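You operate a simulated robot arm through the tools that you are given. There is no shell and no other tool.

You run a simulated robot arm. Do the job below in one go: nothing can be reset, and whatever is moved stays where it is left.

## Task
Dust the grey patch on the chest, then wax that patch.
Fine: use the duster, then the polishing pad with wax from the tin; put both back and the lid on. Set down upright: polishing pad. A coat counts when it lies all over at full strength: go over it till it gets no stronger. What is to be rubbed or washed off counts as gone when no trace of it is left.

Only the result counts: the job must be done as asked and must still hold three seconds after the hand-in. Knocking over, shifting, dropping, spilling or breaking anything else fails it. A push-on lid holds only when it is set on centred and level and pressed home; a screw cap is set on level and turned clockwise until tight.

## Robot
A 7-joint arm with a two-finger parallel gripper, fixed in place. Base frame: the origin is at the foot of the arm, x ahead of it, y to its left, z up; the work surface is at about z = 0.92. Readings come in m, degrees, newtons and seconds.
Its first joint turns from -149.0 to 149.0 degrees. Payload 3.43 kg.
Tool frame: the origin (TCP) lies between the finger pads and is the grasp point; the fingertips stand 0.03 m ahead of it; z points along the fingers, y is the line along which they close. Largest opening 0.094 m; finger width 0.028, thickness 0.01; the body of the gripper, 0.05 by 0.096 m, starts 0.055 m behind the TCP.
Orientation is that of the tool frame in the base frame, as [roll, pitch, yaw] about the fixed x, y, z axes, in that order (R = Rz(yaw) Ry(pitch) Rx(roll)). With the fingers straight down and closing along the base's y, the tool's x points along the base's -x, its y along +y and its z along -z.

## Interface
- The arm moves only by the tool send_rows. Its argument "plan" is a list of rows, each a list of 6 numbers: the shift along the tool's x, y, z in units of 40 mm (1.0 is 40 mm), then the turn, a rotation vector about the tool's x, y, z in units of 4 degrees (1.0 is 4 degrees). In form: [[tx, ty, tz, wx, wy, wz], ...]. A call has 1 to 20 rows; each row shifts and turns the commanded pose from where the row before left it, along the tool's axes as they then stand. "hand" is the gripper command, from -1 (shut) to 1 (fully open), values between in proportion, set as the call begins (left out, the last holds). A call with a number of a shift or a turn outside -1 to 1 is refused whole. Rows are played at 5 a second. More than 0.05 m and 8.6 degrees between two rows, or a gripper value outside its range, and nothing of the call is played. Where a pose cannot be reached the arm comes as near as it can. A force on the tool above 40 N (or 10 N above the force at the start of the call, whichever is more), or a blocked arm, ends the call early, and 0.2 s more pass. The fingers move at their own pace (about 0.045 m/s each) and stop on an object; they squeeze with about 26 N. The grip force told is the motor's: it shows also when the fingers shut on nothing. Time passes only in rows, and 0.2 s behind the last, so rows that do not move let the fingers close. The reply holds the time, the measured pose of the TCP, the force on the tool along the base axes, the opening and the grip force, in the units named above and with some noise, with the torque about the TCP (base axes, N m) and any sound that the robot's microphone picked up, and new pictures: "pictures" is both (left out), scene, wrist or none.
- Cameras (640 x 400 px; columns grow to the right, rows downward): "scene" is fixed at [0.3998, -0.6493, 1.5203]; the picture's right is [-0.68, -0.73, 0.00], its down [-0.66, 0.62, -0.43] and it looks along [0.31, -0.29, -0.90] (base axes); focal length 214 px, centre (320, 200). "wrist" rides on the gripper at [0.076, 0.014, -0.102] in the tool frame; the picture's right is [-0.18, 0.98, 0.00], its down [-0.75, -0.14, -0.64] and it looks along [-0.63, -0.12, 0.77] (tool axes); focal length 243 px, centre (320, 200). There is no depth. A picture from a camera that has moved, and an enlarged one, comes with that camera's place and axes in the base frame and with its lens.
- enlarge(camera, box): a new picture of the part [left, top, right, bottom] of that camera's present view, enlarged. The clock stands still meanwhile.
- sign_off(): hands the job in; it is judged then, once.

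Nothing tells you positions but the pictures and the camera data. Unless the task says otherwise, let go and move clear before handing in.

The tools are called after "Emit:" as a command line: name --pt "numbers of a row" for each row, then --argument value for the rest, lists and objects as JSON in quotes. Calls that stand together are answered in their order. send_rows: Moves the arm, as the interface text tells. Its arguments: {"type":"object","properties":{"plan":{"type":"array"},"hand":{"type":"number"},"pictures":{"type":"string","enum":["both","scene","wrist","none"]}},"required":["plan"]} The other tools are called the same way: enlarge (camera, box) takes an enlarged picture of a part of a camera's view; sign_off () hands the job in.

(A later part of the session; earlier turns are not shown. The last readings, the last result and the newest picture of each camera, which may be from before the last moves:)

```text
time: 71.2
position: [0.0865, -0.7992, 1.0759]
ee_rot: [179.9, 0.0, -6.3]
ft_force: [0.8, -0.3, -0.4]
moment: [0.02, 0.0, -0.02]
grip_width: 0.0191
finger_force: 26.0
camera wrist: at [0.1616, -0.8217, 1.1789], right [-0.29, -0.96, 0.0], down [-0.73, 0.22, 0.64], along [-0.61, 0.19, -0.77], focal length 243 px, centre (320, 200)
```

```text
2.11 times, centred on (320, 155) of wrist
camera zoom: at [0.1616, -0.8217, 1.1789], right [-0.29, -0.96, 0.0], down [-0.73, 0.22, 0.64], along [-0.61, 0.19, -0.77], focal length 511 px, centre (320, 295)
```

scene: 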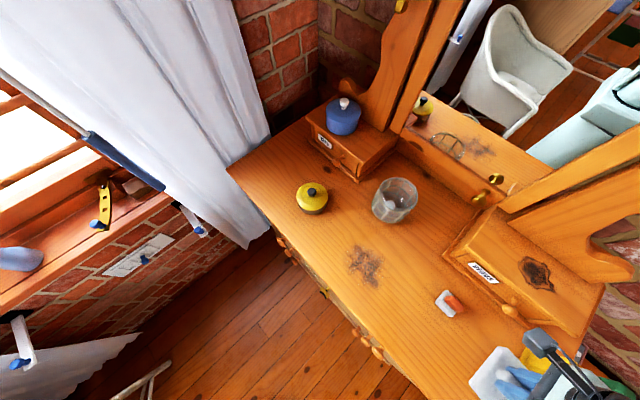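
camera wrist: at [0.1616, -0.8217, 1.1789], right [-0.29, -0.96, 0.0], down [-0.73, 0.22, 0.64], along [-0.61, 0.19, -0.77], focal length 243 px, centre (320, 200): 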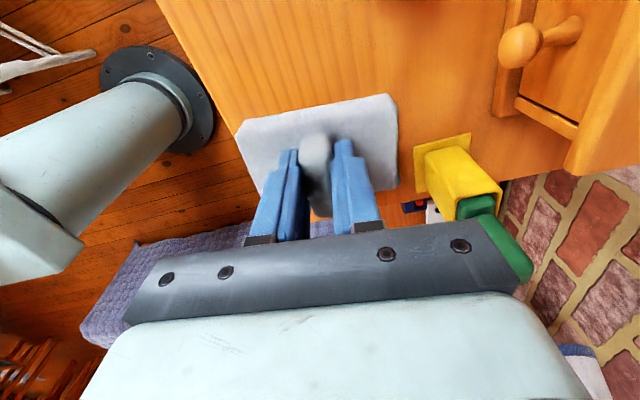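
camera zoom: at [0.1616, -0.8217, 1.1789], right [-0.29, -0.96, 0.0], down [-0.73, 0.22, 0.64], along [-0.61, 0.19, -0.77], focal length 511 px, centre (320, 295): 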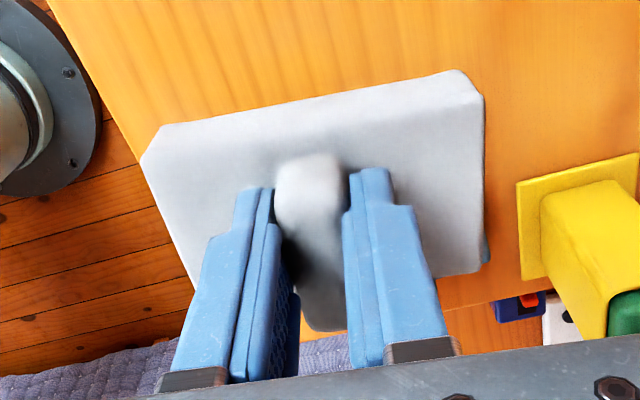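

Emit:
send_rows --pt "0.86 -0.148 -0.125 0 0 0" --pt "0.86 -0.148 -0.125 0 0 0" --pt "0.86 -0.148 -0.125 0 0 0" --pt "0.86 -0.148 -0.125 0 0 0" --pt "0.86 -0.148 -0.125 0 0 0" --pt "0.86 -0.148 -0.125 0 0 0" --pt "0.86 -0.148 -0.125 0 0 0" --pt "0.86 -0.148 -0.125 0 0 0" --pt "0.86 -0.148 -0.125 0 0 0" --pt "0 0 0 0 0 0" --pictures "none"

Emit:
send_rows --pt "0 0 0 -1 0 0" --pt "0 0 0 -1 0 0" --pt "0 0 0 -1 0 0" --pt "0 0 0 -1 0 0" --pt "0 0 0 -1 0 0" --pt "0 0 0 -1 0 0" --pt "0 0 0 -1 0 0" --pt "0 0 0 -1 0 0" --pt "0 0 0 -1 0 0" --pt "0 0 0 -1 0 0" --pt "0 0 0 -1 0 0" --pt "0 0 0 -1 0 0" --pt "0 0 0 -1 0 0" --pt "0 0 0 -1 0 0" --pt "0 0 0 -1 0 0" --pt "0 0 0 -1 0 0" --pt "0 0 0 -1 0 0" --pt "0 0 0 0 0 0"

Emit:
enlarge --camera "scene" --box '[480, 30, 620, 150]'

```text
time: 73.4
position: [0.3999, -0.7789, 1.1198]
ee_rot: [-179.9, 0.0, -6.3]
ft_force: [-0.1, 0.1, -0.9]
moment: [0.0, -0.03, -0.02]
grip_width: 0.0191
finger_force: 26.4
```

```text
time: 77.2
position: [0.4002, -0.7809, 1.1205]
ee_rot: [112.0, 0.0, -6.3]
ft_force: [-0.3, 0.5, -0.7]
moment: [-0.01, 0.01, 0.0]
grip_width: 0.0189
finger_force: 25.7
camera wrist: at [0.4863, -0.6992, 1.172], right [-0.22, -0.34, 0.91], down [-0.68, 0.73, 0.11], along [-0.7, -0.59, -0.4], focal length 243 px, centre (320, 200)
```

scene: 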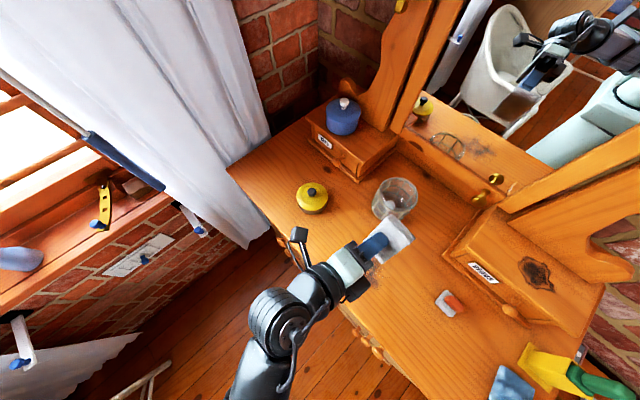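
wrist: 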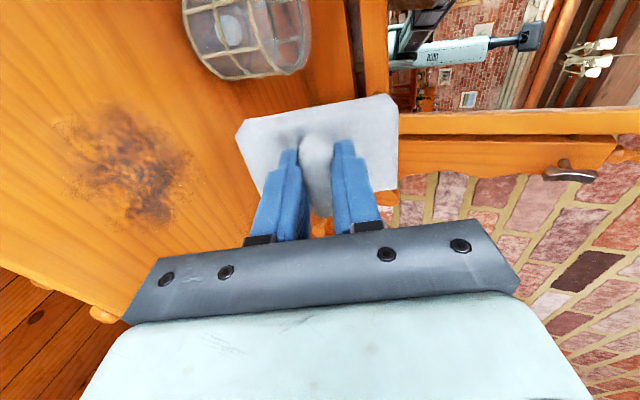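

```text
3.33 times, centred on (550, 90) of scene
camera zoom: at [0.3998, -0.6493, 1.5203], right [-0.68, -0.73, 0.0], down [-0.66, 0.62, -0.43], along [0.31, -0.29, -0.9], focal length 715 px, centre (-447, 567)
```

zoom: 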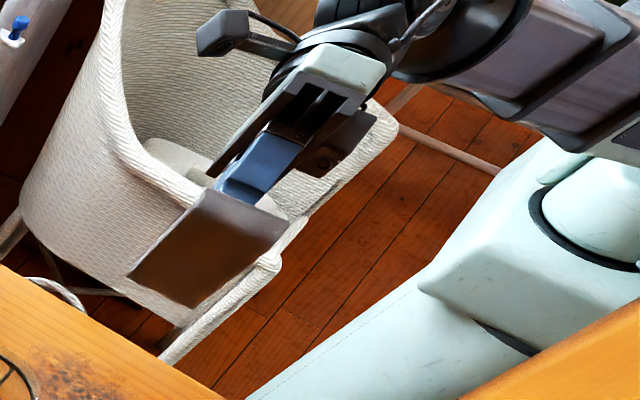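

The sole is plain and soft-looking with no grit. I'll level it and lower it onto the middle of the patch.

Emit:
send_rows --pt "0 0 0 1 0 0" --pt "0 0 0 1 0 0" --pt "0 0 0 1 0 0" --pt "0 0 0 1 0 0" --pt "0 0 0 1 0 0" --pt "0 0 0 1 0 0" --pt "0 0 0 1 0 0" --pt "0 0 0 1 0 0" --pt "0 0 0 1 0 0" --pt "0 0 0 1 0 0" --pt "0 0 0 1 0 0" --pt "0 0 0 1 0 0" --pt "0 0 0 1 0 0" --pt "0 0 0 1 0 0" --pt "0 0 0 1 0 0" --pt "0 0 0 1 0 0" --pt "0 0 0 1 0 0" --pt "0 0 0 0 0 0" --pictures "wrist"

Emit:
send_rows --pt "-0.318 0.538 0.8 0 0 0" --pt "0 0 0.9 0 0 0" --pt "0 0 0.9 0 0 0" --pt "0 0 0.7 0 0 0" --pt "0 0 0.1 0 0 0" --pt "0 0 0 0 0 0" --pictures "none"

```text
time: 81.0
position: [0.3992, -0.7796, 1.1207]
ee_rot: [-179.9, 0.0, -6.2]
ft_force: [-0.4, -0.6, -0.6]
moment: [-0.01, 0.0, 0.02]
grip_width: 0.0191
finger_force: 25.9
camera wrist: at [0.4748, -0.8024, 1.2229], right [-0.29, -0.96, 0.0], down [-0.73, 0.22, 0.64], along [-0.61, 0.19, -0.77], focal length 243 px, centre (320, 200)
```

wrist: 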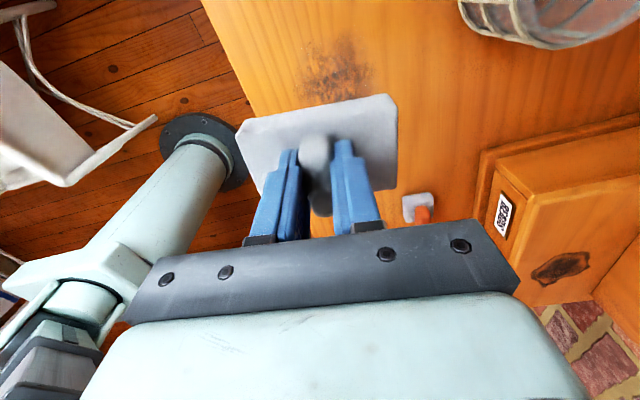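

```text
time: 82.4
position: [0.3834, -0.8013, 0.9848]
ee_rot: [179.9, 0.0, -6.3]
ft_force: [0.5, -0.6, 0.0]
moment: [0.0, 0.0, 0.01]
grip_width: 0.0189
finger_force: 26.4
```

Emit:
send_rows --pt "0 0 0.1 0 0 0" --pt "0 0 0.05 0 0 0" --pt "0 0 0.05 0 0 0" --pt "0 0 0 0 0 0" --pictures "none"

```text
time: 83.4
position: [0.3851, -0.8009, 0.9765]
ee_rot: [179.9, 0.0, -6.3]
ft_force: [-1.2, -2.1, 13.0]
moment: [0.03, -0.04, 0.04]
grip_width: 0.0192
finger_force: 26.1
```

Emit:
send_rows --pt "0.4 0 0 0 0 0" --pt "-0.4 0 0 0 0 0" --pt "-0.4 0 0 0 0 0" --pt "0.4 0 0 0 0 0" --pt "0 0.3 0 0 0 0" --pt "0 -0.6 0 0 0 0" --pt "0 0.3 0 0 0 0" --pt "0 0 -0.8 0 0 0" --pt "-0.5 0 -0.8 0 0 0" --pt "-1 0 0 0 0 0" --pt "-1 0 0 0 0 0" --pt "-1 0 0 0 0 0" --pt "0 0 0 0 0 0"

Emit:
enlarge --camera "scene" --box '[300, 200, 460, 300]'

```text
time: 86.2
position: [0.2456, -0.7858, 1.043]
ee_rot: [-180.0, 0.1, -6.3]
ft_force: [0.2, -0.7, 0.2]
moment: [0.0, -0.02, 0.01]
grip_width: 0.0191
finger_force: 25.7
camera wrist: at [0.3197, -0.8077, 1.1442], right [-0.29, -0.96, 0.0], down [-0.73, 0.22, 0.64], along [-0.61, 0.19, -0.77], focal length 243 px, centre (320, 200)
```

scene: 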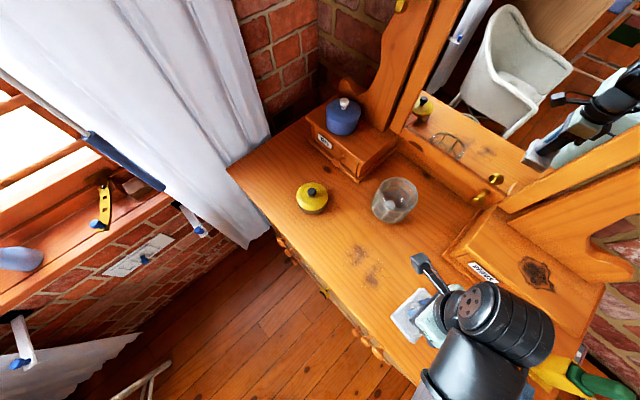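
wrist: 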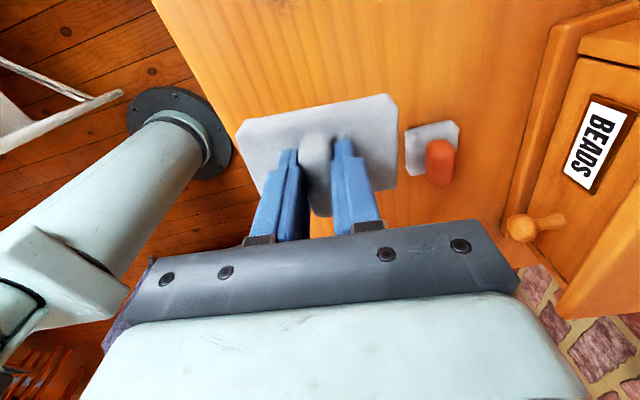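

```text
4.00 times, centred on (380, 250) of scene
camera zoom: at [0.3998, -0.6493, 1.5203], right [-0.68, -0.73, 0.0], down [-0.66, 0.62, -0.43], along [0.31, -0.29, -0.9], focal length 858 px, centre (80, 0)
```

zoom: 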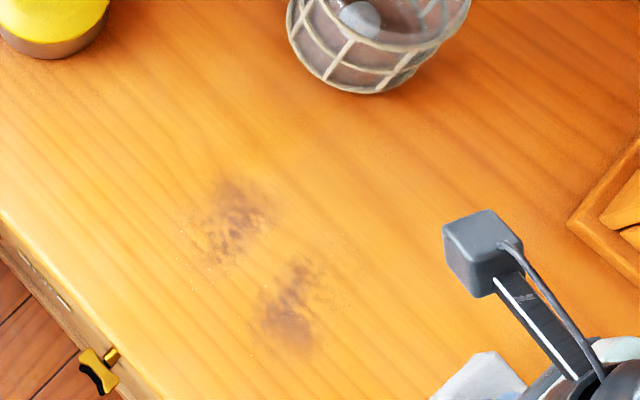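

The dust came off in the middle, so the grey pad is indeed the duster. Two remnants are left near x = 0.41 and x = 0.35, and I'll go over the whole patch and its rim.

Emit:
send_rows --pt "0.75 0 0 0 0 0" --pt "0.75 0 0 0 0 0" --pt "0.75 0 0 0 0 0" --pt "0 0 0.8 0 0 0" --pt "0 0 0.7 0 0 0" --pt "0 0 0.1 0 0 0" --pt "0 0 0.06 0 0 0" --pt "0 0 0 0 0 0" --pictures "none"

Emit:
send_rows --pt "-0.3 0 0 0 0 0" --pt "-0.3 0 0 0 0 0" --pt "0.3 0 0 0 0 0" --pt "0.3 0 0 0 0 0" --pt "0.3 0 0 0 0 0" --pt "0.3 0 0 0 0 0" --pt "0.3 0 0 0 0 0" --pt "0.3 0 0 0 0 0" --pt "0.3 0 0 0 0 0" --pt "0.3 0 0 0 0 0" --pt "0.3 0 0 0 0 0" --pt "0.3 0 0 0 0 0" --pt "0.3 0 0 0 0 0" --pt "-0.3 0 0 0 0 0" --pt "-0.3 0 0 0 0 0" --pt "0.3 0 0 0 0 0" --pt "0.3 0 0 0 0 0" --pt "0 0 0 0 0 0" --pictures "none"

```text
time: 88.2
position: [0.3355, -0.7941, 0.9752]
ee_rot: [179.9, 0.0, -6.3]
ft_force: [-1.2, 4.8, 12.5]
moment: [0.18, 0.01, -0.01]
grip_width: 0.0189
finger_force: 25.8
stopped in row 8: the force on the tool passed its limit at 41 N (the readings are from after the stop); the commanded pose is now the measured one
```

```text
time: 92.0
position: [0.441, -0.8064, 0.9759]
ee_rot: [179.8, 0.0, -6.4]
ft_force: [-13.8, 1.3, 26.6]
moment: [0.19, 0.29, 0.07]
grip_width: 0.0191
finger_force: 26.1
```

Emit:
send_rows --pt "0 0.4 -0.01 0 0 0" --pt "-0.3 0 0 0 0 0" --pt "-0.3 0 0 0 0 0" --pt "-0.3 0 0 0 0 0" --pt "-0.3 0 0 0 0 0" --pt "-0.3 0 0 0 0 0" --pt "-0.3 0 0 0 0 0" --pt "-0.3 0 0 0 0 0" --pt "-0.3 0 0 0 0 0" --pt "-0.3 0 0 0 0 0" --pt "-0.3 0 0 0 0 0" --pt "0 0 -0.8 0 0 0" --pt "-0.5 0 -0.8 0 0 0" --pt "-1 0 0 0 0 0" --pt "-1 0 0 0 0 0" --pt "0 0 0 0 0 0"

Emit:
enlarge --camera "scene" --box '[300, 200, 460, 300]'

```text
time: 95.4
position: [0.2219, -0.7985, 1.0397]
ee_rot: [179.9, 0.0, -6.3]
ft_force: [0.7, -0.2, -1.7]
moment: [0.01, -0.03, 0.01]
grip_width: 0.0188
finger_force: 26.2
camera wrist: at [0.2962, -0.8212, 1.1428], right [-0.29, -0.96, 0.0], down [-0.73, 0.22, 0.64], along [-0.61, 0.18, -0.77], focal length 243 px, centre (320, 200)
```

scene: 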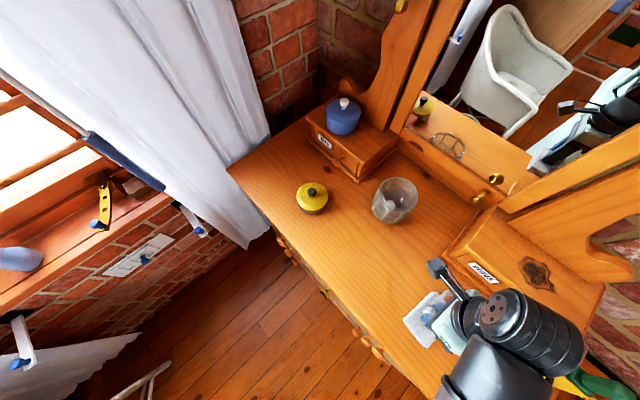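
wrist: 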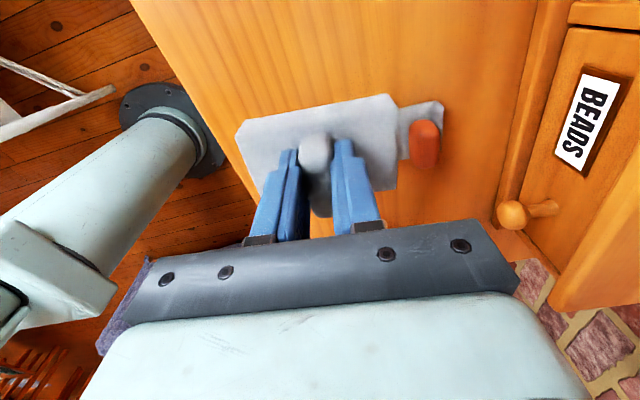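

```text
4.00 times, centred on (380, 250) of scene
camera zoom: at [0.3998, -0.6493, 1.5203], right [-0.68, -0.73, 0.0], down [-0.66, 0.62, -0.43], along [0.31, -0.29, -0.9], focal length 858 px, centre (80, 0)
```

zoom: 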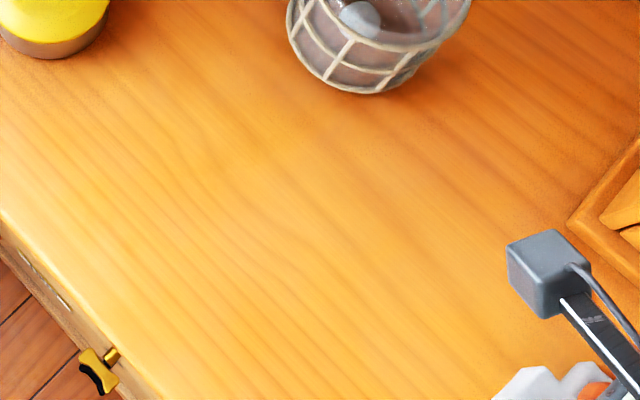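

Emit:
enlarge --camera "scene" --box '[330, 230, 400, 300]'

Emit:
send_rows --pt "0.9 -0.1 0 0 0 0" --pt "0.9 -0.1 0 0 0 0" --pt "0.9 -0.1 0 0 0 0" --pt "0 0 0.8 0 0 0" --pt "0 0 0.6 0 0 0" --pt "0 0 0.1 0 0 0" --pt "0 0 0.05 0 0 0" --pt "0 0 0 0 0 0" --pictures "none"

```text
5.71 times, centred on (365, 265) of scene
camera zoom: at [0.3998, -0.6493, 1.5203], right [-0.68, -0.73, 0.0], down [-0.66, 0.62, -0.43], along [0.31, -0.29, -0.9], focal length 1226 px, centre (63, -171)
```

zoom: 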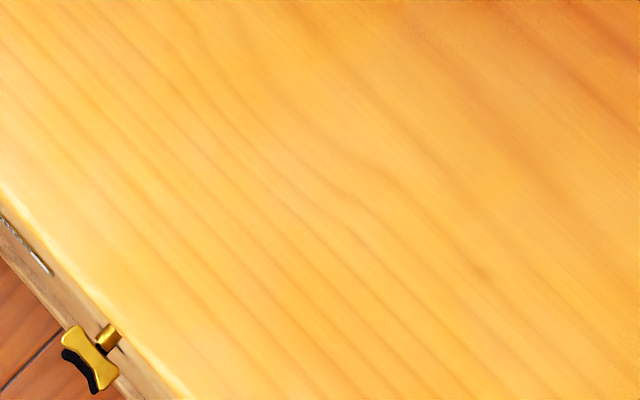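

```text
time: 97.2
position: [0.3305, -0.7983, 0.9778]
ee_rot: [179.7, 0.0, -6.3]
ft_force: [0.3, -0.7, -0.8]
moment: [0.0, 0.01, 0.02]
grip_width: 0.0192
finger_force: 26.0
```

The patch looks clean. I'll make one more pass over the area and its rim for safety.

Emit:
send_rows --pt "0 0 0.05 0 0 0" --pt "-0.3 -0.4 0 0 0 0" --pt "0.35 0 0 0 0 0" --pt "0.35 0 0 0 0 0" --pt "0.35 0 0 0 0 0" --pt "0.35 0 0 0 0 0" --pt "0.35 0 0 0 0 0" --pt "0.35 0 0 0 0 0" --pt "0.35 0 0 0 0 0" --pt "0.35 0 0 0 0 0" --pt "0.35 0 0 0 0 0" --pt "0 0.5 0 0 0 0" --pt "-0.35 0 0 0 0 0" --pt "-0.35 0 0 0 0 0" --pt "-0.35 0 0 0 0 0" --pt "-0.35 0 0 0 0 0" --pt "-0.35 0 0 0 0 0" --pt "-0.35 0 0 0 0 0" --pt "-0.35 0 0 0 0 0" --pt "-0.35 0 0 0 0 0" --pictures "none"

Emit:
send_rows --pt "-0.3 0 0 0 0 0" --pt "0 0 -0.8 0 0 0" --pt "0 0 -0.9 0 0 0" --pt "0 0 0 0 0 0" --pictures "none"

```text
time: 101.4
position: [0.3331, -0.803, 0.9757]
ee_rot: [179.8, -0.1, -6.4]
ft_force: [11.5, -0.9, 24.4]
moment: [0.09, -0.34, -0.13]
grip_width: 0.019
finger_force: 26.0
```

```text
time: 102.4
position: [0.3211, -0.8019, 1.0436]
ee_rot: [179.9, -0.1, -6.2]
ft_force: [-0.3, 0.0, -0.2]
moment: [0.03, -0.02, 0.04]
grip_width: 0.019
finger_force: 26.4
```

The dust pass is finished. I'll carry the duster back over its original spot.

Emit:
send_rows --pt "0 0 -1 0 0 0" --pt "-0.835 0.08 0 0 0 0" --pt "-0.835 0.08 0 0 0 0" --pt "-0.835 0.08 0 0 0 0" --pt "-0.835 0.08 0 0 0 0" --pt "-0.835 0.08 0 0 0 0" --pt "-0.835 0.08 0 0 0 0" --pt "-0.835 0.08 0 0 0 0" --pt "0 0 0.9 0 0 0" --pt "0 0 0.9 0 0 0" --pt "0 0 0.5 0 0 0" --pt "0 0 0 0 0 0"

Emit:
enlarge --camera "scene" --box '[435, 330, 540, 400]'

Emit:
enlarge --camera "scene" --box '[300, 200, 460, 300]'

```text
time: 105.0
position: [0.0868, -0.7986, 0.9921]
ee_rot: [179.8, -0.1, -6.3]
ft_force: [-0.8, -0.9, -0.3]
moment: [0.02, 0.02, 0.0]
grip_width: 0.019
finger_force: 25.8
camera wrist: at [0.161, -0.8197, 1.0952], right [-0.29, -0.96, 0.0], down [-0.73, 0.22, 0.64], along [-0.61, 0.18, -0.77], focal length 243 px, centre (320, 200)
```

scene: 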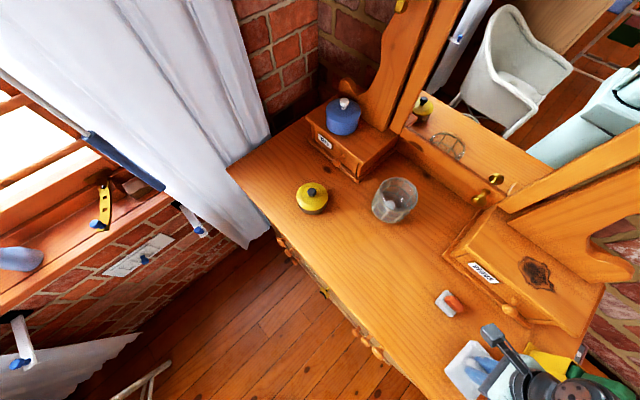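
wrist: 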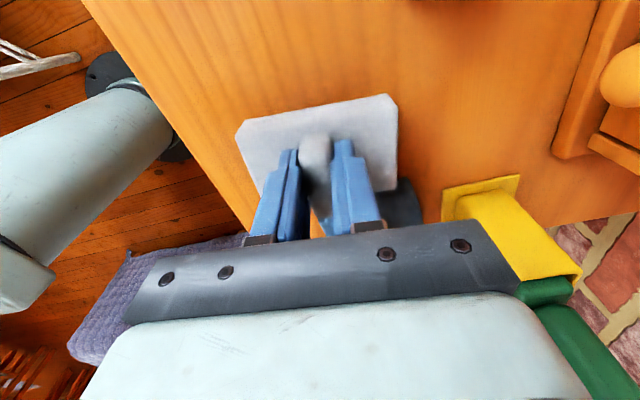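

```text
5.71 times, centred on (488, 365) of scene
camera zoom: at [0.3998, -0.6493, 1.5203], right [-0.68, -0.73, 0.0], down [-0.66, 0.62, -0.43], along [0.31, -0.29, -0.9], focal length 1226 px, centre (-637, -743)
```

zoom: 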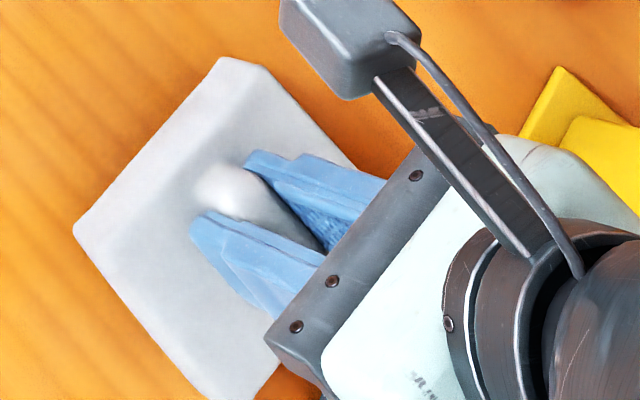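

```text
4.00 times, centred on (380, 250) of scene
camera zoom: at [0.3998, -0.6493, 1.5203], right [-0.68, -0.73, 0.0], down [-0.66, 0.62, -0.43], along [0.31, -0.29, -0.9], focal length 858 px, centre (80, 0)
```

zoom: 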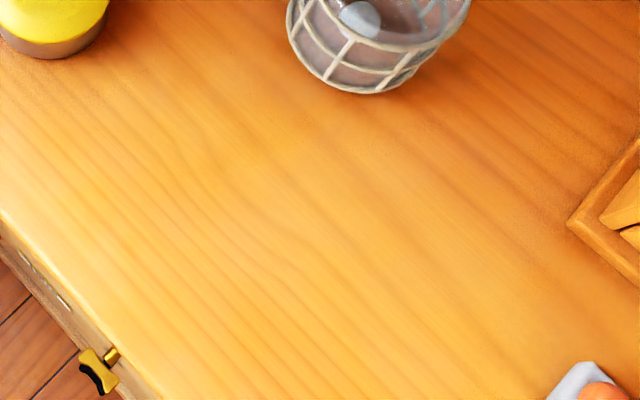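

The wood is clean of dust. I'll lower the duster to the chest gently.

Emit:
send_rows --pt "0 0 0.2 0 0 0" --pt "0 0 0.1 0 0 0" --pt "0 0 0.05 0 0 0" --pt "0 0 0.03 0 0 0" --pt "0 0 0 0 0 0" --pictures "none"

```text
time: 106.2
position: [0.0861, -0.7984, 0.9784]
ee_rot: [179.8, 0.0, -6.3]
ft_force: [0.2, -0.3, -1.1]
moment: [0.03, 0.0, 0.02]
grip_width: 0.0189
finger_force: 26.2
```

Emit:
send_rows --pt "0 0 0.03 0 0 0" --pt "0 0 0.02 0 0 0" --pt "0 0 0 0 0 0" --pictures "none"

```text
time: 107.0
position: [0.0852, -0.7994, 0.9756]
ee_rot: [179.7, -0.1, -6.4]
ft_force: [1.0, -3.4, 29.6]
moment: [0.19, 0.16, -0.02]
grip_width: 0.0188
finger_force: 26.0
```

Emit:
send_rows --pt "0 0 -0.025 0 0 0" --pt "0 0 0 0 0 0" --pictures "none"

Emit:
send_rows --pt "0 0 0 0 0 0" --pt "0 0 0 0 0 0" --pt "0 0 0 0 0 0" --pt "0 0 -0.5 0 0 0" --pt "0 0 -1 0 0 0" --pt "0 0 -1 0 0 0" --pt "0 0 0 0 0 0" --hand 0.28

Emit:
enlarge --camera "scene" --box '[435, 330, 540, 400]'

```text
time: 107.6
position: [0.0868, -0.7986, 0.9772]
ee_rot: [179.8, 0.1, -6.3]
ft_force: [2.3, -5.1, 27.1]
moment: [0.02, -0.01, 0.0]
grip_width: 0.0191
finger_force: 26.1
```

```text
time: 109.2
position: [0.0852, -0.7986, 1.0765]
ee_rot: [179.9, 0.0, -6.3]
ft_force: [0.1, -0.2, 0.7]
moment: [-0.01, 0.02, -0.04]
grip_width: 0.0602
finger_force: 0.1
camera wrist: at [0.1602, -0.8209, 1.1793], right [-0.29, -0.96, 0.0], down [-0.73, 0.22, 0.64], along [-0.61, 0.18, -0.77], focal length 243 px, centre (320, 200)
```

scene: 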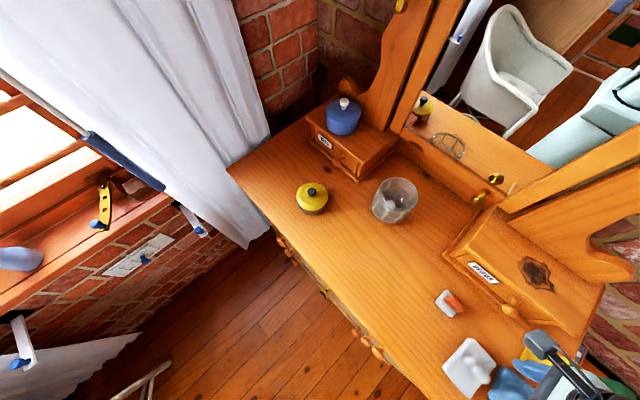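
wrist: 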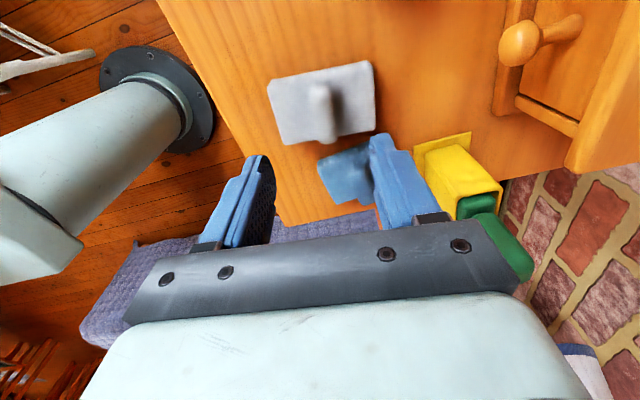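

```text
5.71 times, centred on (488, 365) of scene
camera zoom: at [0.3998, -0.6493, 1.5203], right [-0.68, -0.73, 0.0], down [-0.66, 0.62, -0.43], along [0.31, -0.29, -0.9], focal length 1226 px, centre (-637, -743)
```

zoom: 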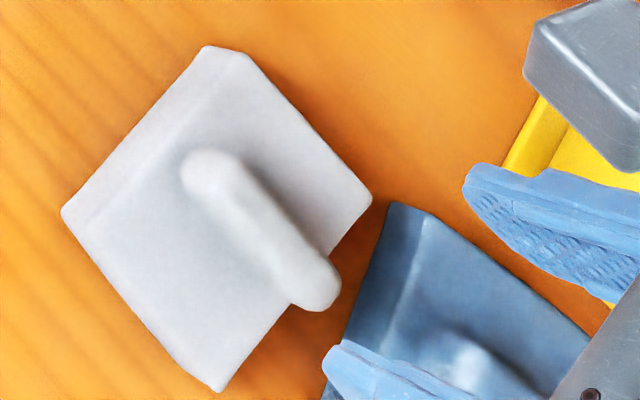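

The duster is back in its place and the wood is clean. Next is the wax tin: it sits at a reach of about 1.03 m, so I'll go near it and tilt the hand outward for reach.

Emit:
send_rows --pt "0.918 -0.284 -0.1 0 0 0" --pt "0.918 -0.284 -0.1 0 0 0" --pt "0.918 -0.284 -0.1 0 0 0" --pt "0.918 -0.284 -0.1 0 0 0" --pt "0.918 -0.284 -0.1 0 0 0" --pt "0.918 -0.284 -0.1 0 0 0" --pt "0.918 -0.284 -0.1 0 0 0" --pt "0.918 -0.284 -0.1 0 0 0" --pt "0.918 -0.284 -0.1 0 0 0" --pt "0.918 -0.284 -0.1 0 0 0" --pt "0.918 -0.284 -0.1 0 0 0" --pt "0 0 0 0 0 0" --pictures "none"

Emit:
send_rows --pt "0 0 0 0 0 0.973" --pt "0 0 0 0 0 0.973" --pt "0 0 0 0 0 0.973" --pt "0 0 0 0 0 0.973" --pt "0 0 0 0 0 0.973" --pt "0 0 0 0 0 0.973" --pt "0 0 0 0 0 0.973" --pt "0 0 0 0 0 0.973" --pt "0 0 0 0 0 0.973" --pt "0 0 0 0 0 0.973" --pt "0 0 0 0 0 0.973" --pt "0 0 0 0 0 0.973" --pt "0 0 0 0 1 0" --pt "0 0 0 0 1 0" --pt "0 0 0 0 1 0" --pt "0 0 0 0 1 0" --pt "0 0 0 0 1 0" --pt "0 0 0 0 0 0"

```text
time: 111.8
position: [0.5012, -0.7174, 1.1192]
ee_rot: [179.8, 0.0, -6.2]
ft_force: [0.2, 1.0, 0.2]
moment: [0.01, 0.01, 0.01]
grip_width: 0.0602
finger_force: 0.0
```

```text
time: 115.6
position: [0.4772, -0.7312, 1.1187]
ee_rot: [179.8, -20.2, -52.3]
ft_force: [0.2, 0.4, -0.3]
moment: [-0.03, 0.03, 0.0]
grip_width: 0.06
finger_force: 0.1
out of reach, approached as far as the arm can: row 12, 13
camera wrist: at [0.4885, -0.7685, 1.2425], right [-0.88, -0.46, -0.06], down [-0.46, 0.82, 0.34], along [-0.11, 0.33, -0.94], focal length 243 px, centre (320, 200)
```

scene: 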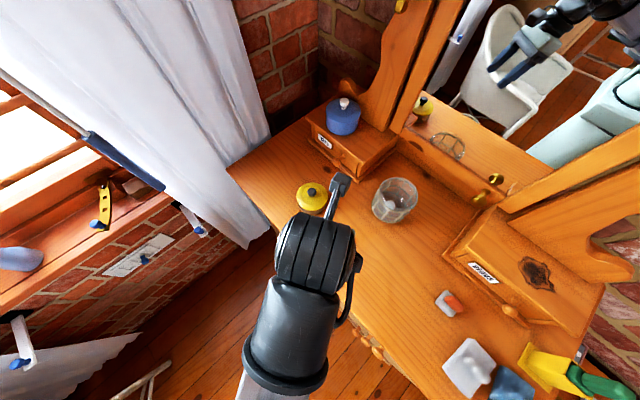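
wrist: 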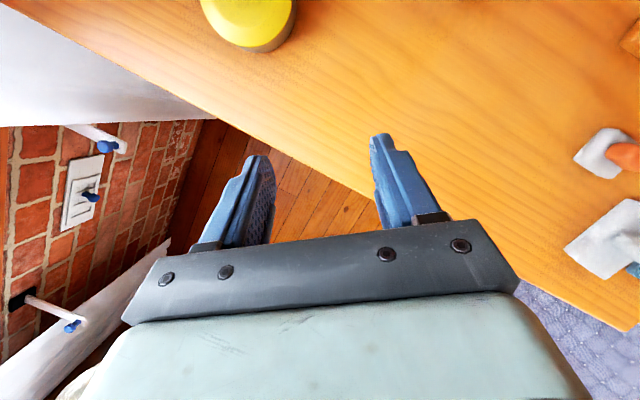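

The tilted pose works. I'll approach to about 6 cm back from the tin's knob and look.

Emit:
send_rows --pt "0.62 -0.38 0.67 0 0 0" --pt "0.62 -0.38 0.67 0 0 0" --pt "0.62 -0.38 0.67 0 0 0" --pt "0.62 -0.38 0.67 0 0 0" --pt "0 0 0 0 0 0"

Emit:
enlarge --camera "wrist" --box '[230, 60, 410, 210]'

Emit:
enlarge --camera "scene" --box '[270, 140, 370, 230]'

```text
time: 116.8
position: [0.5565, -0.8281, 1.0504]
ee_rot: [179.8, -20.3, -51.3]
ft_force: [-0.2, 0.0, 0.0]
moment: [-0.01, 0.01, 0.03]
grip_width: 0.0603
finger_force: 0.2
out of reach, approached as far as the arm can: row 1, 2, 3, 4
camera wrist: at [0.5685, -0.8651, 1.1727], right [-0.88, -0.48, -0.06], down [-0.47, 0.81, 0.34], along [-0.11, 0.33, -0.94], focal length 243 px, centre (320, 200)
```

scene: 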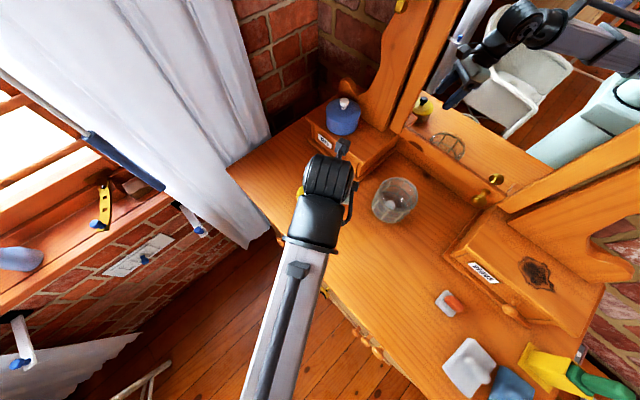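
wrist: 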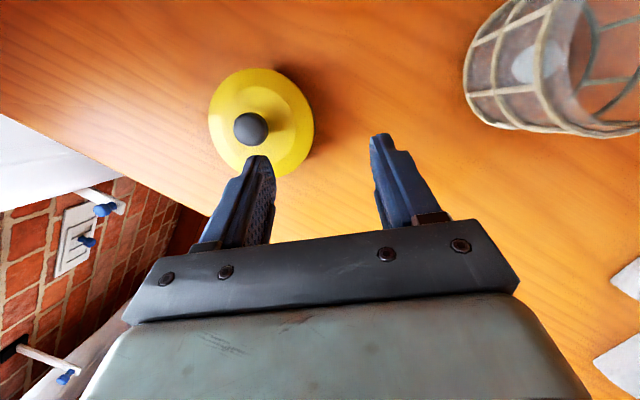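

```text
2.67 times, centred on (320, 135) of wrist
camera zoom: at [0.5685, -0.8651, 1.1727], right [-0.88, -0.48, -0.06], down [-0.47, 0.81, 0.34], along [-0.11, 0.33, -0.94], focal length 647 px, centre (320, 373)
```

zoom: 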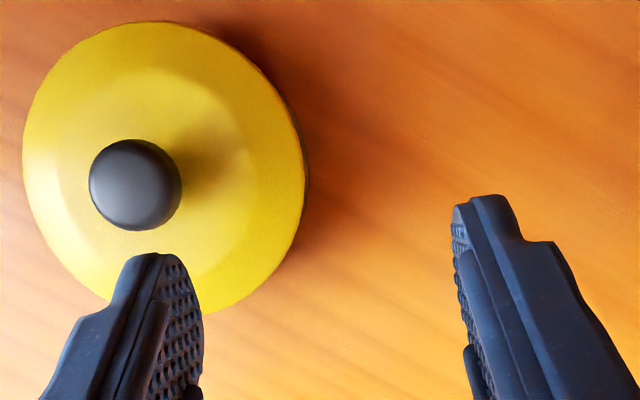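

```text
4.44 times, centred on (320, 185) of scene
camera zoom: at [0.3998, -0.6493, 1.5203], right [-0.68, -0.73, 0.0], down [-0.66, 0.62, -0.43], along [0.31, -0.29, -0.9], focal length 953 px, centre (320, 267)
```

zoom: 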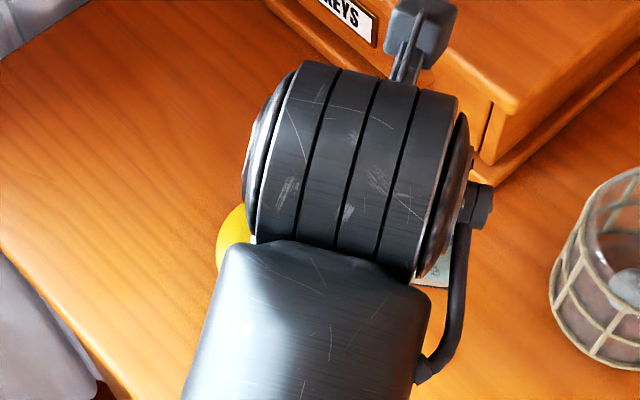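

Near the wrist's lower limit the pose was bent, so I'll turn the hand back about 10° around the vertical and line up again with the knob, which I place at about (0.6225, -0.823, 0.971).

Emit:
send_rows --pt "0 0 0 0.2875 0 -0.782" --pt "0 0 0 0.2875 0 -0.782" --pt "0 0 0 0.2875 0 -0.782" --pt "0.2 -0.6 0.185 0 0 0" --pt "0.2 -0.6 0.185 0 0 0" --pt "0 0 0 0 0 0" --pictures "wrist"

Emit:
enlarge --camera "wrist" --box '[230, 60, 410, 210]'

```text
time: 118.2
position: [0.6032, -0.8066, 1.0431]
ee_rot: [179.9, -20.1, -42.9]
ft_force: [0.6, -0.6, -0.1]
moment: [0.0, 0.0, -0.02]
grip_width: 0.0601
finger_force: 0.0
camera wrist: at [0.6212, -0.8415, 1.1648], right [-0.8, -0.6, -0.06], down [-0.58, 0.74, 0.34], along [-0.16, 0.31, -0.94], focal length 243 px, centre (320, 200)
```

wrist: 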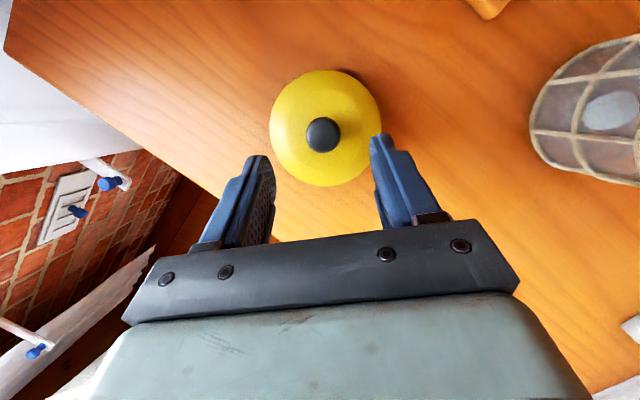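

```text
2.67 times, centred on (320, 135) of wrist
camera zoom: at [0.6212, -0.8415, 1.1648], right [-0.8, -0.6, -0.06], down [-0.58, 0.74, 0.34], along [-0.16, 0.31, -0.94], focal length 647 px, centre (320, 373)
```

zoom: 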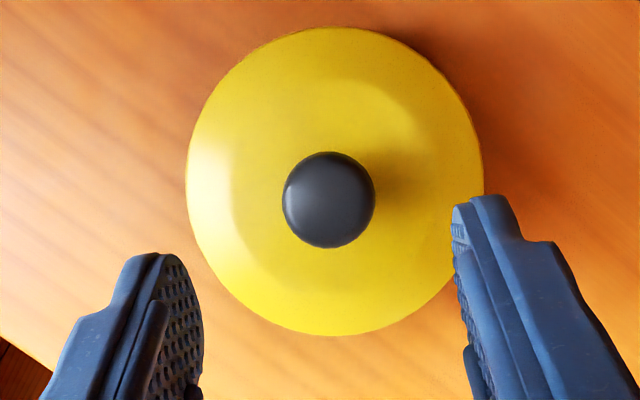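

The knob's centre works out at about (0.619, -0.823, 0.983), almost on the tool axis. I'll advance along the axis to grip height.

Emit:
send_rows --pt "0 0.045 0.35 0 0 0" --pt "0 0 0.35 0 0 0" --pt "0 0 0.35 0 0 0" --pt "0 0 0 0 0 0"

Emit:
enlarge --camera "wrist" --box '[230, 80, 410, 230]'

Emit:
enlarge --camera "scene" --box '[270, 150, 360, 230]'

```text
time: 119.2
position: [0.6118, -0.8187, 1.0029]
ee_rot: [179.9, -20.1, -42.9]
ft_force: [0.2, 0.9, -0.1]
moment: [-0.01, -0.01, -0.03]
grip_width: 0.0602
finger_force: 0.0
camera wrist: at [0.6301, -0.853, 1.1252], right [-0.8, -0.6, -0.06], down [-0.58, 0.74, 0.34], along [-0.16, 0.31, -0.94], focal length 243 px, centre (320, 200)
```

scene: 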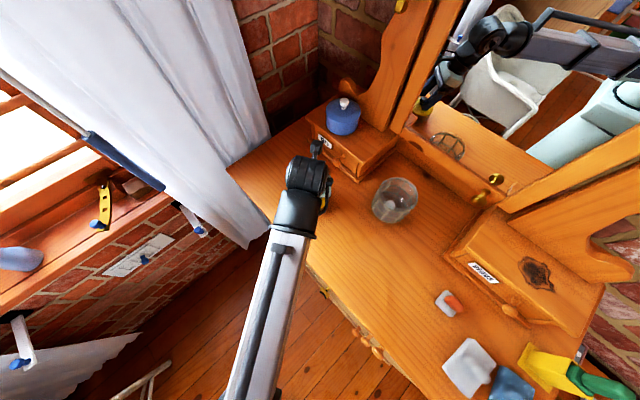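
wrist: 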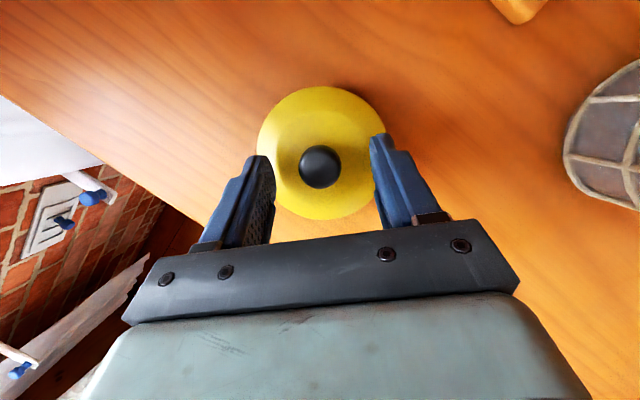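

```text
2.67 times, centred on (320, 155) of wrist
camera zoom: at [0.6301, -0.853, 1.1252], right [-0.8, -0.6, -0.06], down [-0.58, 0.74, 0.34], along [-0.16, 0.31, -0.94], focal length 647 px, centre (320, 320)
```

zoom: 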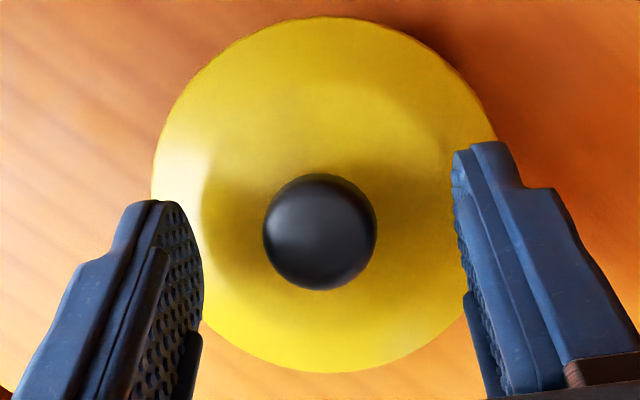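

```text
5.00 times, centred on (315, 190) of scene
camera zoom: at [0.3998, -0.6493, 1.5203], right [-0.68, -0.73, 0.0], down [-0.66, 0.62, -0.43], along [0.31, -0.29, -0.9], focal length 1072 px, centre (345, 250)
```

zoom: 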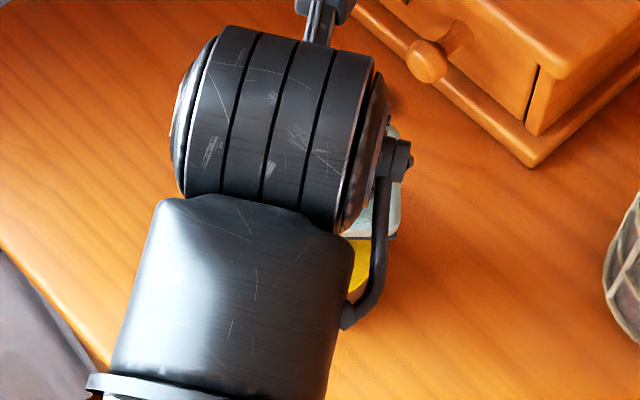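

The knob is centred between the fingers. I'll close on it.

Emit:
send_rows --pt "0 0 0 0 0 0" --pt "0 0 0 0 0 0" --pt "0 0 0 0 0 0" --pt "0 0 0 0 0 0" --pt "0 0 0 0 0 0" --hand -1 --pictures "wrist"

```text
time: 120.4
position: [0.6116, -0.8186, 1.0036]
ee_rot: [179.9, -20.1, -42.8]
ft_force: [0.4, 0.4, -0.3]
moment: [0.02, 0.02, 0.01]
grip_width: 0.0241
finger_force: 26.0
heard: snap
camera wrist: at [0.6301, -0.8529, 1.1254], right [-0.8, -0.6, -0.06], down [-0.58, 0.74, 0.34], along [-0.16, 0.31, -0.94], focal length 243 px, centre (320, 200)
```

wrist: 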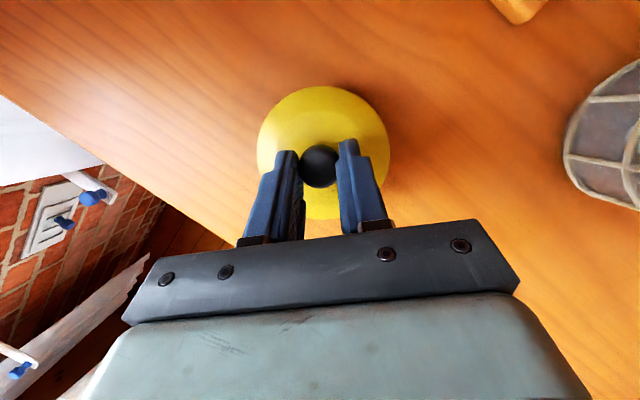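

The knob is held, and I heard a snap. I'll lift straight up slowly and check that only the lid comes.

Emit:
send_rows --pt "0.0345 0 -0.0938 0 0 0" --pt "0.0345 0 -0.0938 0 0 0" --pt "0.069 0 -0.188 0 0 0" --pt "0.069 0 -0.188 0 0 0" --pt "0.069 0 -0.188 0 0 0" --pt "0 0 0 0 0 0"

Emit:
enlarge --camera "wrist" --box '[230, 60, 410, 230]'

Emit:
enlarge --camera "scene" --box '[280, 160, 360, 230]'

```text
time: 121.8
position: [0.6125, -0.819, 1.0354]
ee_rot: [-180.0, -20.2, -42.8]
ft_force: [0.6, 0.1, -0.9]
moment: [0.02, 0.01, 0.02]
grip_width: 0.0242
finger_force: 25.7
camera wrist: at [0.6302, -0.8527, 1.1582], right [-0.8, -0.6, -0.06], down [-0.58, 0.74, 0.34], along [-0.16, 0.31, -0.94], focal length 243 px, centre (320, 200)
```

scene: 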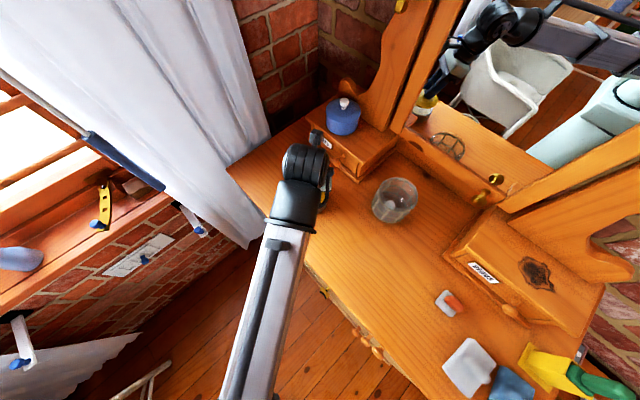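
wrist: 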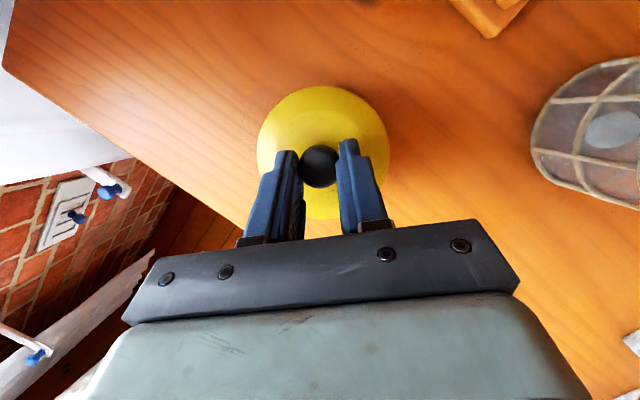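

```text
2.35 times, centred on (320, 145) of wrist
camera zoom: at [0.6302, -0.8527, 1.1582], right [-0.8, -0.6, -0.06], down [-0.58, 0.74, 0.34], along [-0.16, 0.31, -0.94], focal length 571 px, centre (320, 329)
```

zoom: 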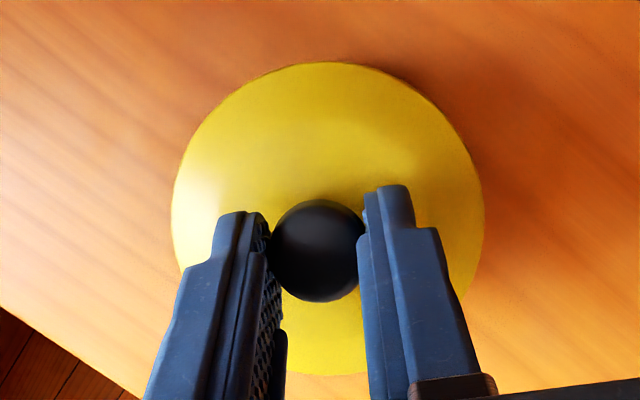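

```text
5.71 times, centred on (320, 195) of scene
camera zoom: at [0.3998, -0.6493, 1.5203], right [-0.68, -0.73, 0.0], down [-0.66, 0.62, -0.43], along [0.31, -0.29, -0.9], focal length 1226 px, centre (320, 229)
```

zoom: 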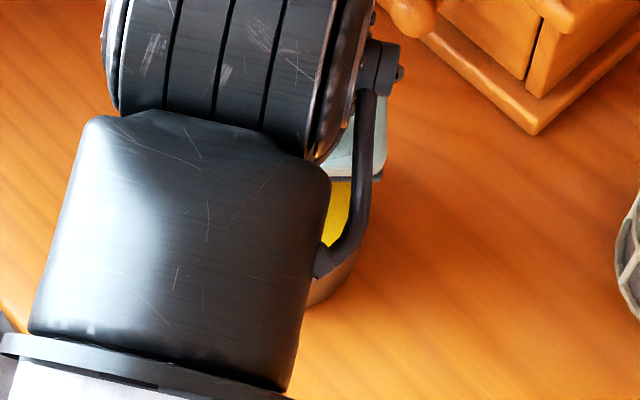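

Emit:
enlarge --camera "scene" --box '[400, 60, 480, 130]'

```text
5.71 times, centred on (440, 95) of scene
camera zoom: at [0.3998, -0.6493, 1.5203], right [-0.68, -0.73, 0.0], down [-0.66, 0.62, -0.43], along [0.31, -0.29, -0.9], focal length 1226 px, centre (-366, 800)
```

zoom: 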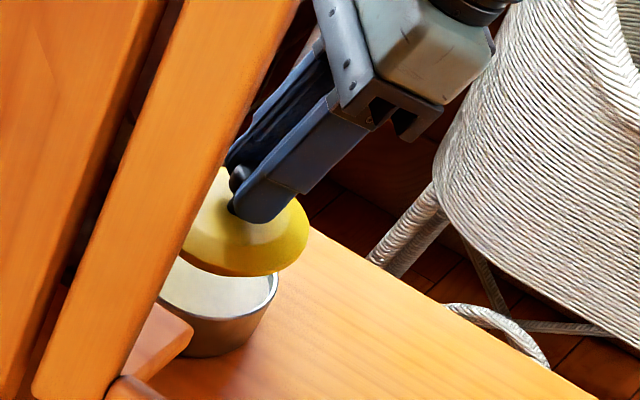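

The mirror shows the lid coming off level while the tin stays, filled with pale wax. I'll carry the lid to a free spot between tin and patch and set it down.

Emit:
send_rows --pt "0.069 0 -0.188 0 0 0" --pt "-0.609 0.27 -0.224 0 0 0" --pt "-0.609 0.27 -0.224 0 0 0" --pt "-0.609 0.27 -0.224 0 0 0" --pt "-0.609 0.27 -0.224 0 0 0" --pt "-0.138 0 0.375 0 0 0" --pt "-0.138 0 0.375 0 0 0" --pt "-0.138 0 0.375 0 0 0" --pt "0 0 0 0 0 0"

Emit:
enlarge --camera "scene" --box '[270, 150, 370, 250]'

```text
time: 123.8
position: [0.5076, -0.7795, 0.9966]
ee_rot: [179.8, -20.1, -42.8]
ft_force: [0.4, 0.1, -0.4]
moment: [-0.03, 0.03, -0.01]
grip_width: 0.0239
finger_force: 25.7
camera wrist: at [0.5247, -0.8138, 1.1185], right [-0.8, -0.6, -0.06], down [-0.58, 0.74, 0.34], along [-0.16, 0.31, -0.94], focal length 243 px, centre (320, 200)
```

scene: 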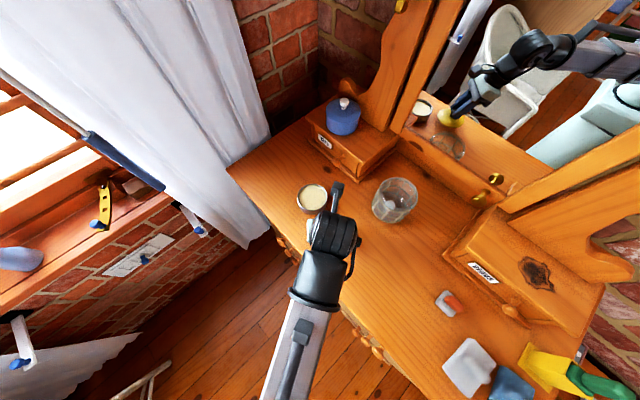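
wrist: 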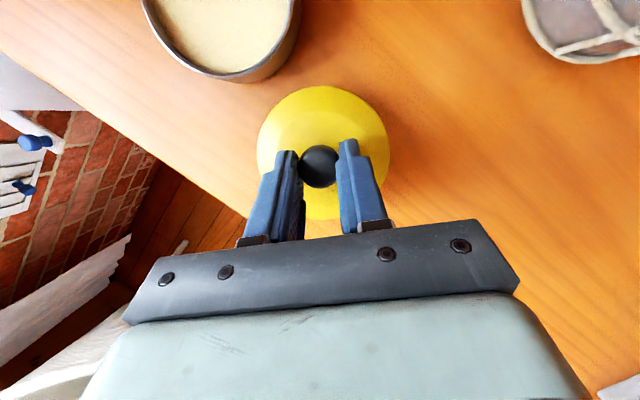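

```text
4.00 times, centred on (320, 200) of scene
camera zoom: at [0.3998, -0.6493, 1.5203], right [-0.68, -0.73, 0.0], down [-0.66, 0.62, -0.43], along [0.31, -0.29, -0.9], focal length 858 px, centre (320, 200)
```

zoom: 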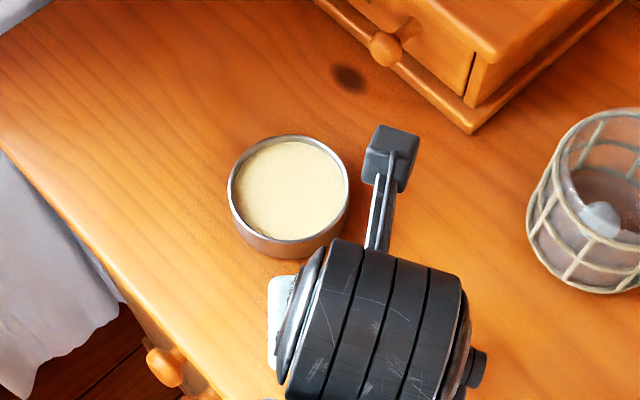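

Emit:
send_rows --pt "-0.1035 0 0.2814 0 0 0" --pt "-0.0518 0 0.1407 0 0 0" --pt "-0.0173 0 0.0469 0 0 0" --pt "0 0 0 0 0 0" --pictures "none"

```text
time: 124.8
position: [0.5079, -0.7801, 0.975]
ee_rot: [180.0, -20.1, -42.9]
ft_force: [0.2, 0.6, -0.1]
moment: [0.0, -0.03, -0.02]
grip_width: 0.0241
finger_force: 25.3
```

Emit:
send_rows --pt "-0.0173 0 0.0469 0 0 0" --pt "-0.0173 0 0.0469 0 0 0" --pt "0 0 0 0 0 0" --pictures "none"

```text
time: 125.6
position: [0.5066, -0.7801, 0.9739]
ee_rot: [179.9, -20.4, -42.8]
ft_force: [1.0, -1.8, 32.4]
moment: [-0.21, -0.28, 0.15]
grip_width: 0.0245
finger_force: 26.3
```

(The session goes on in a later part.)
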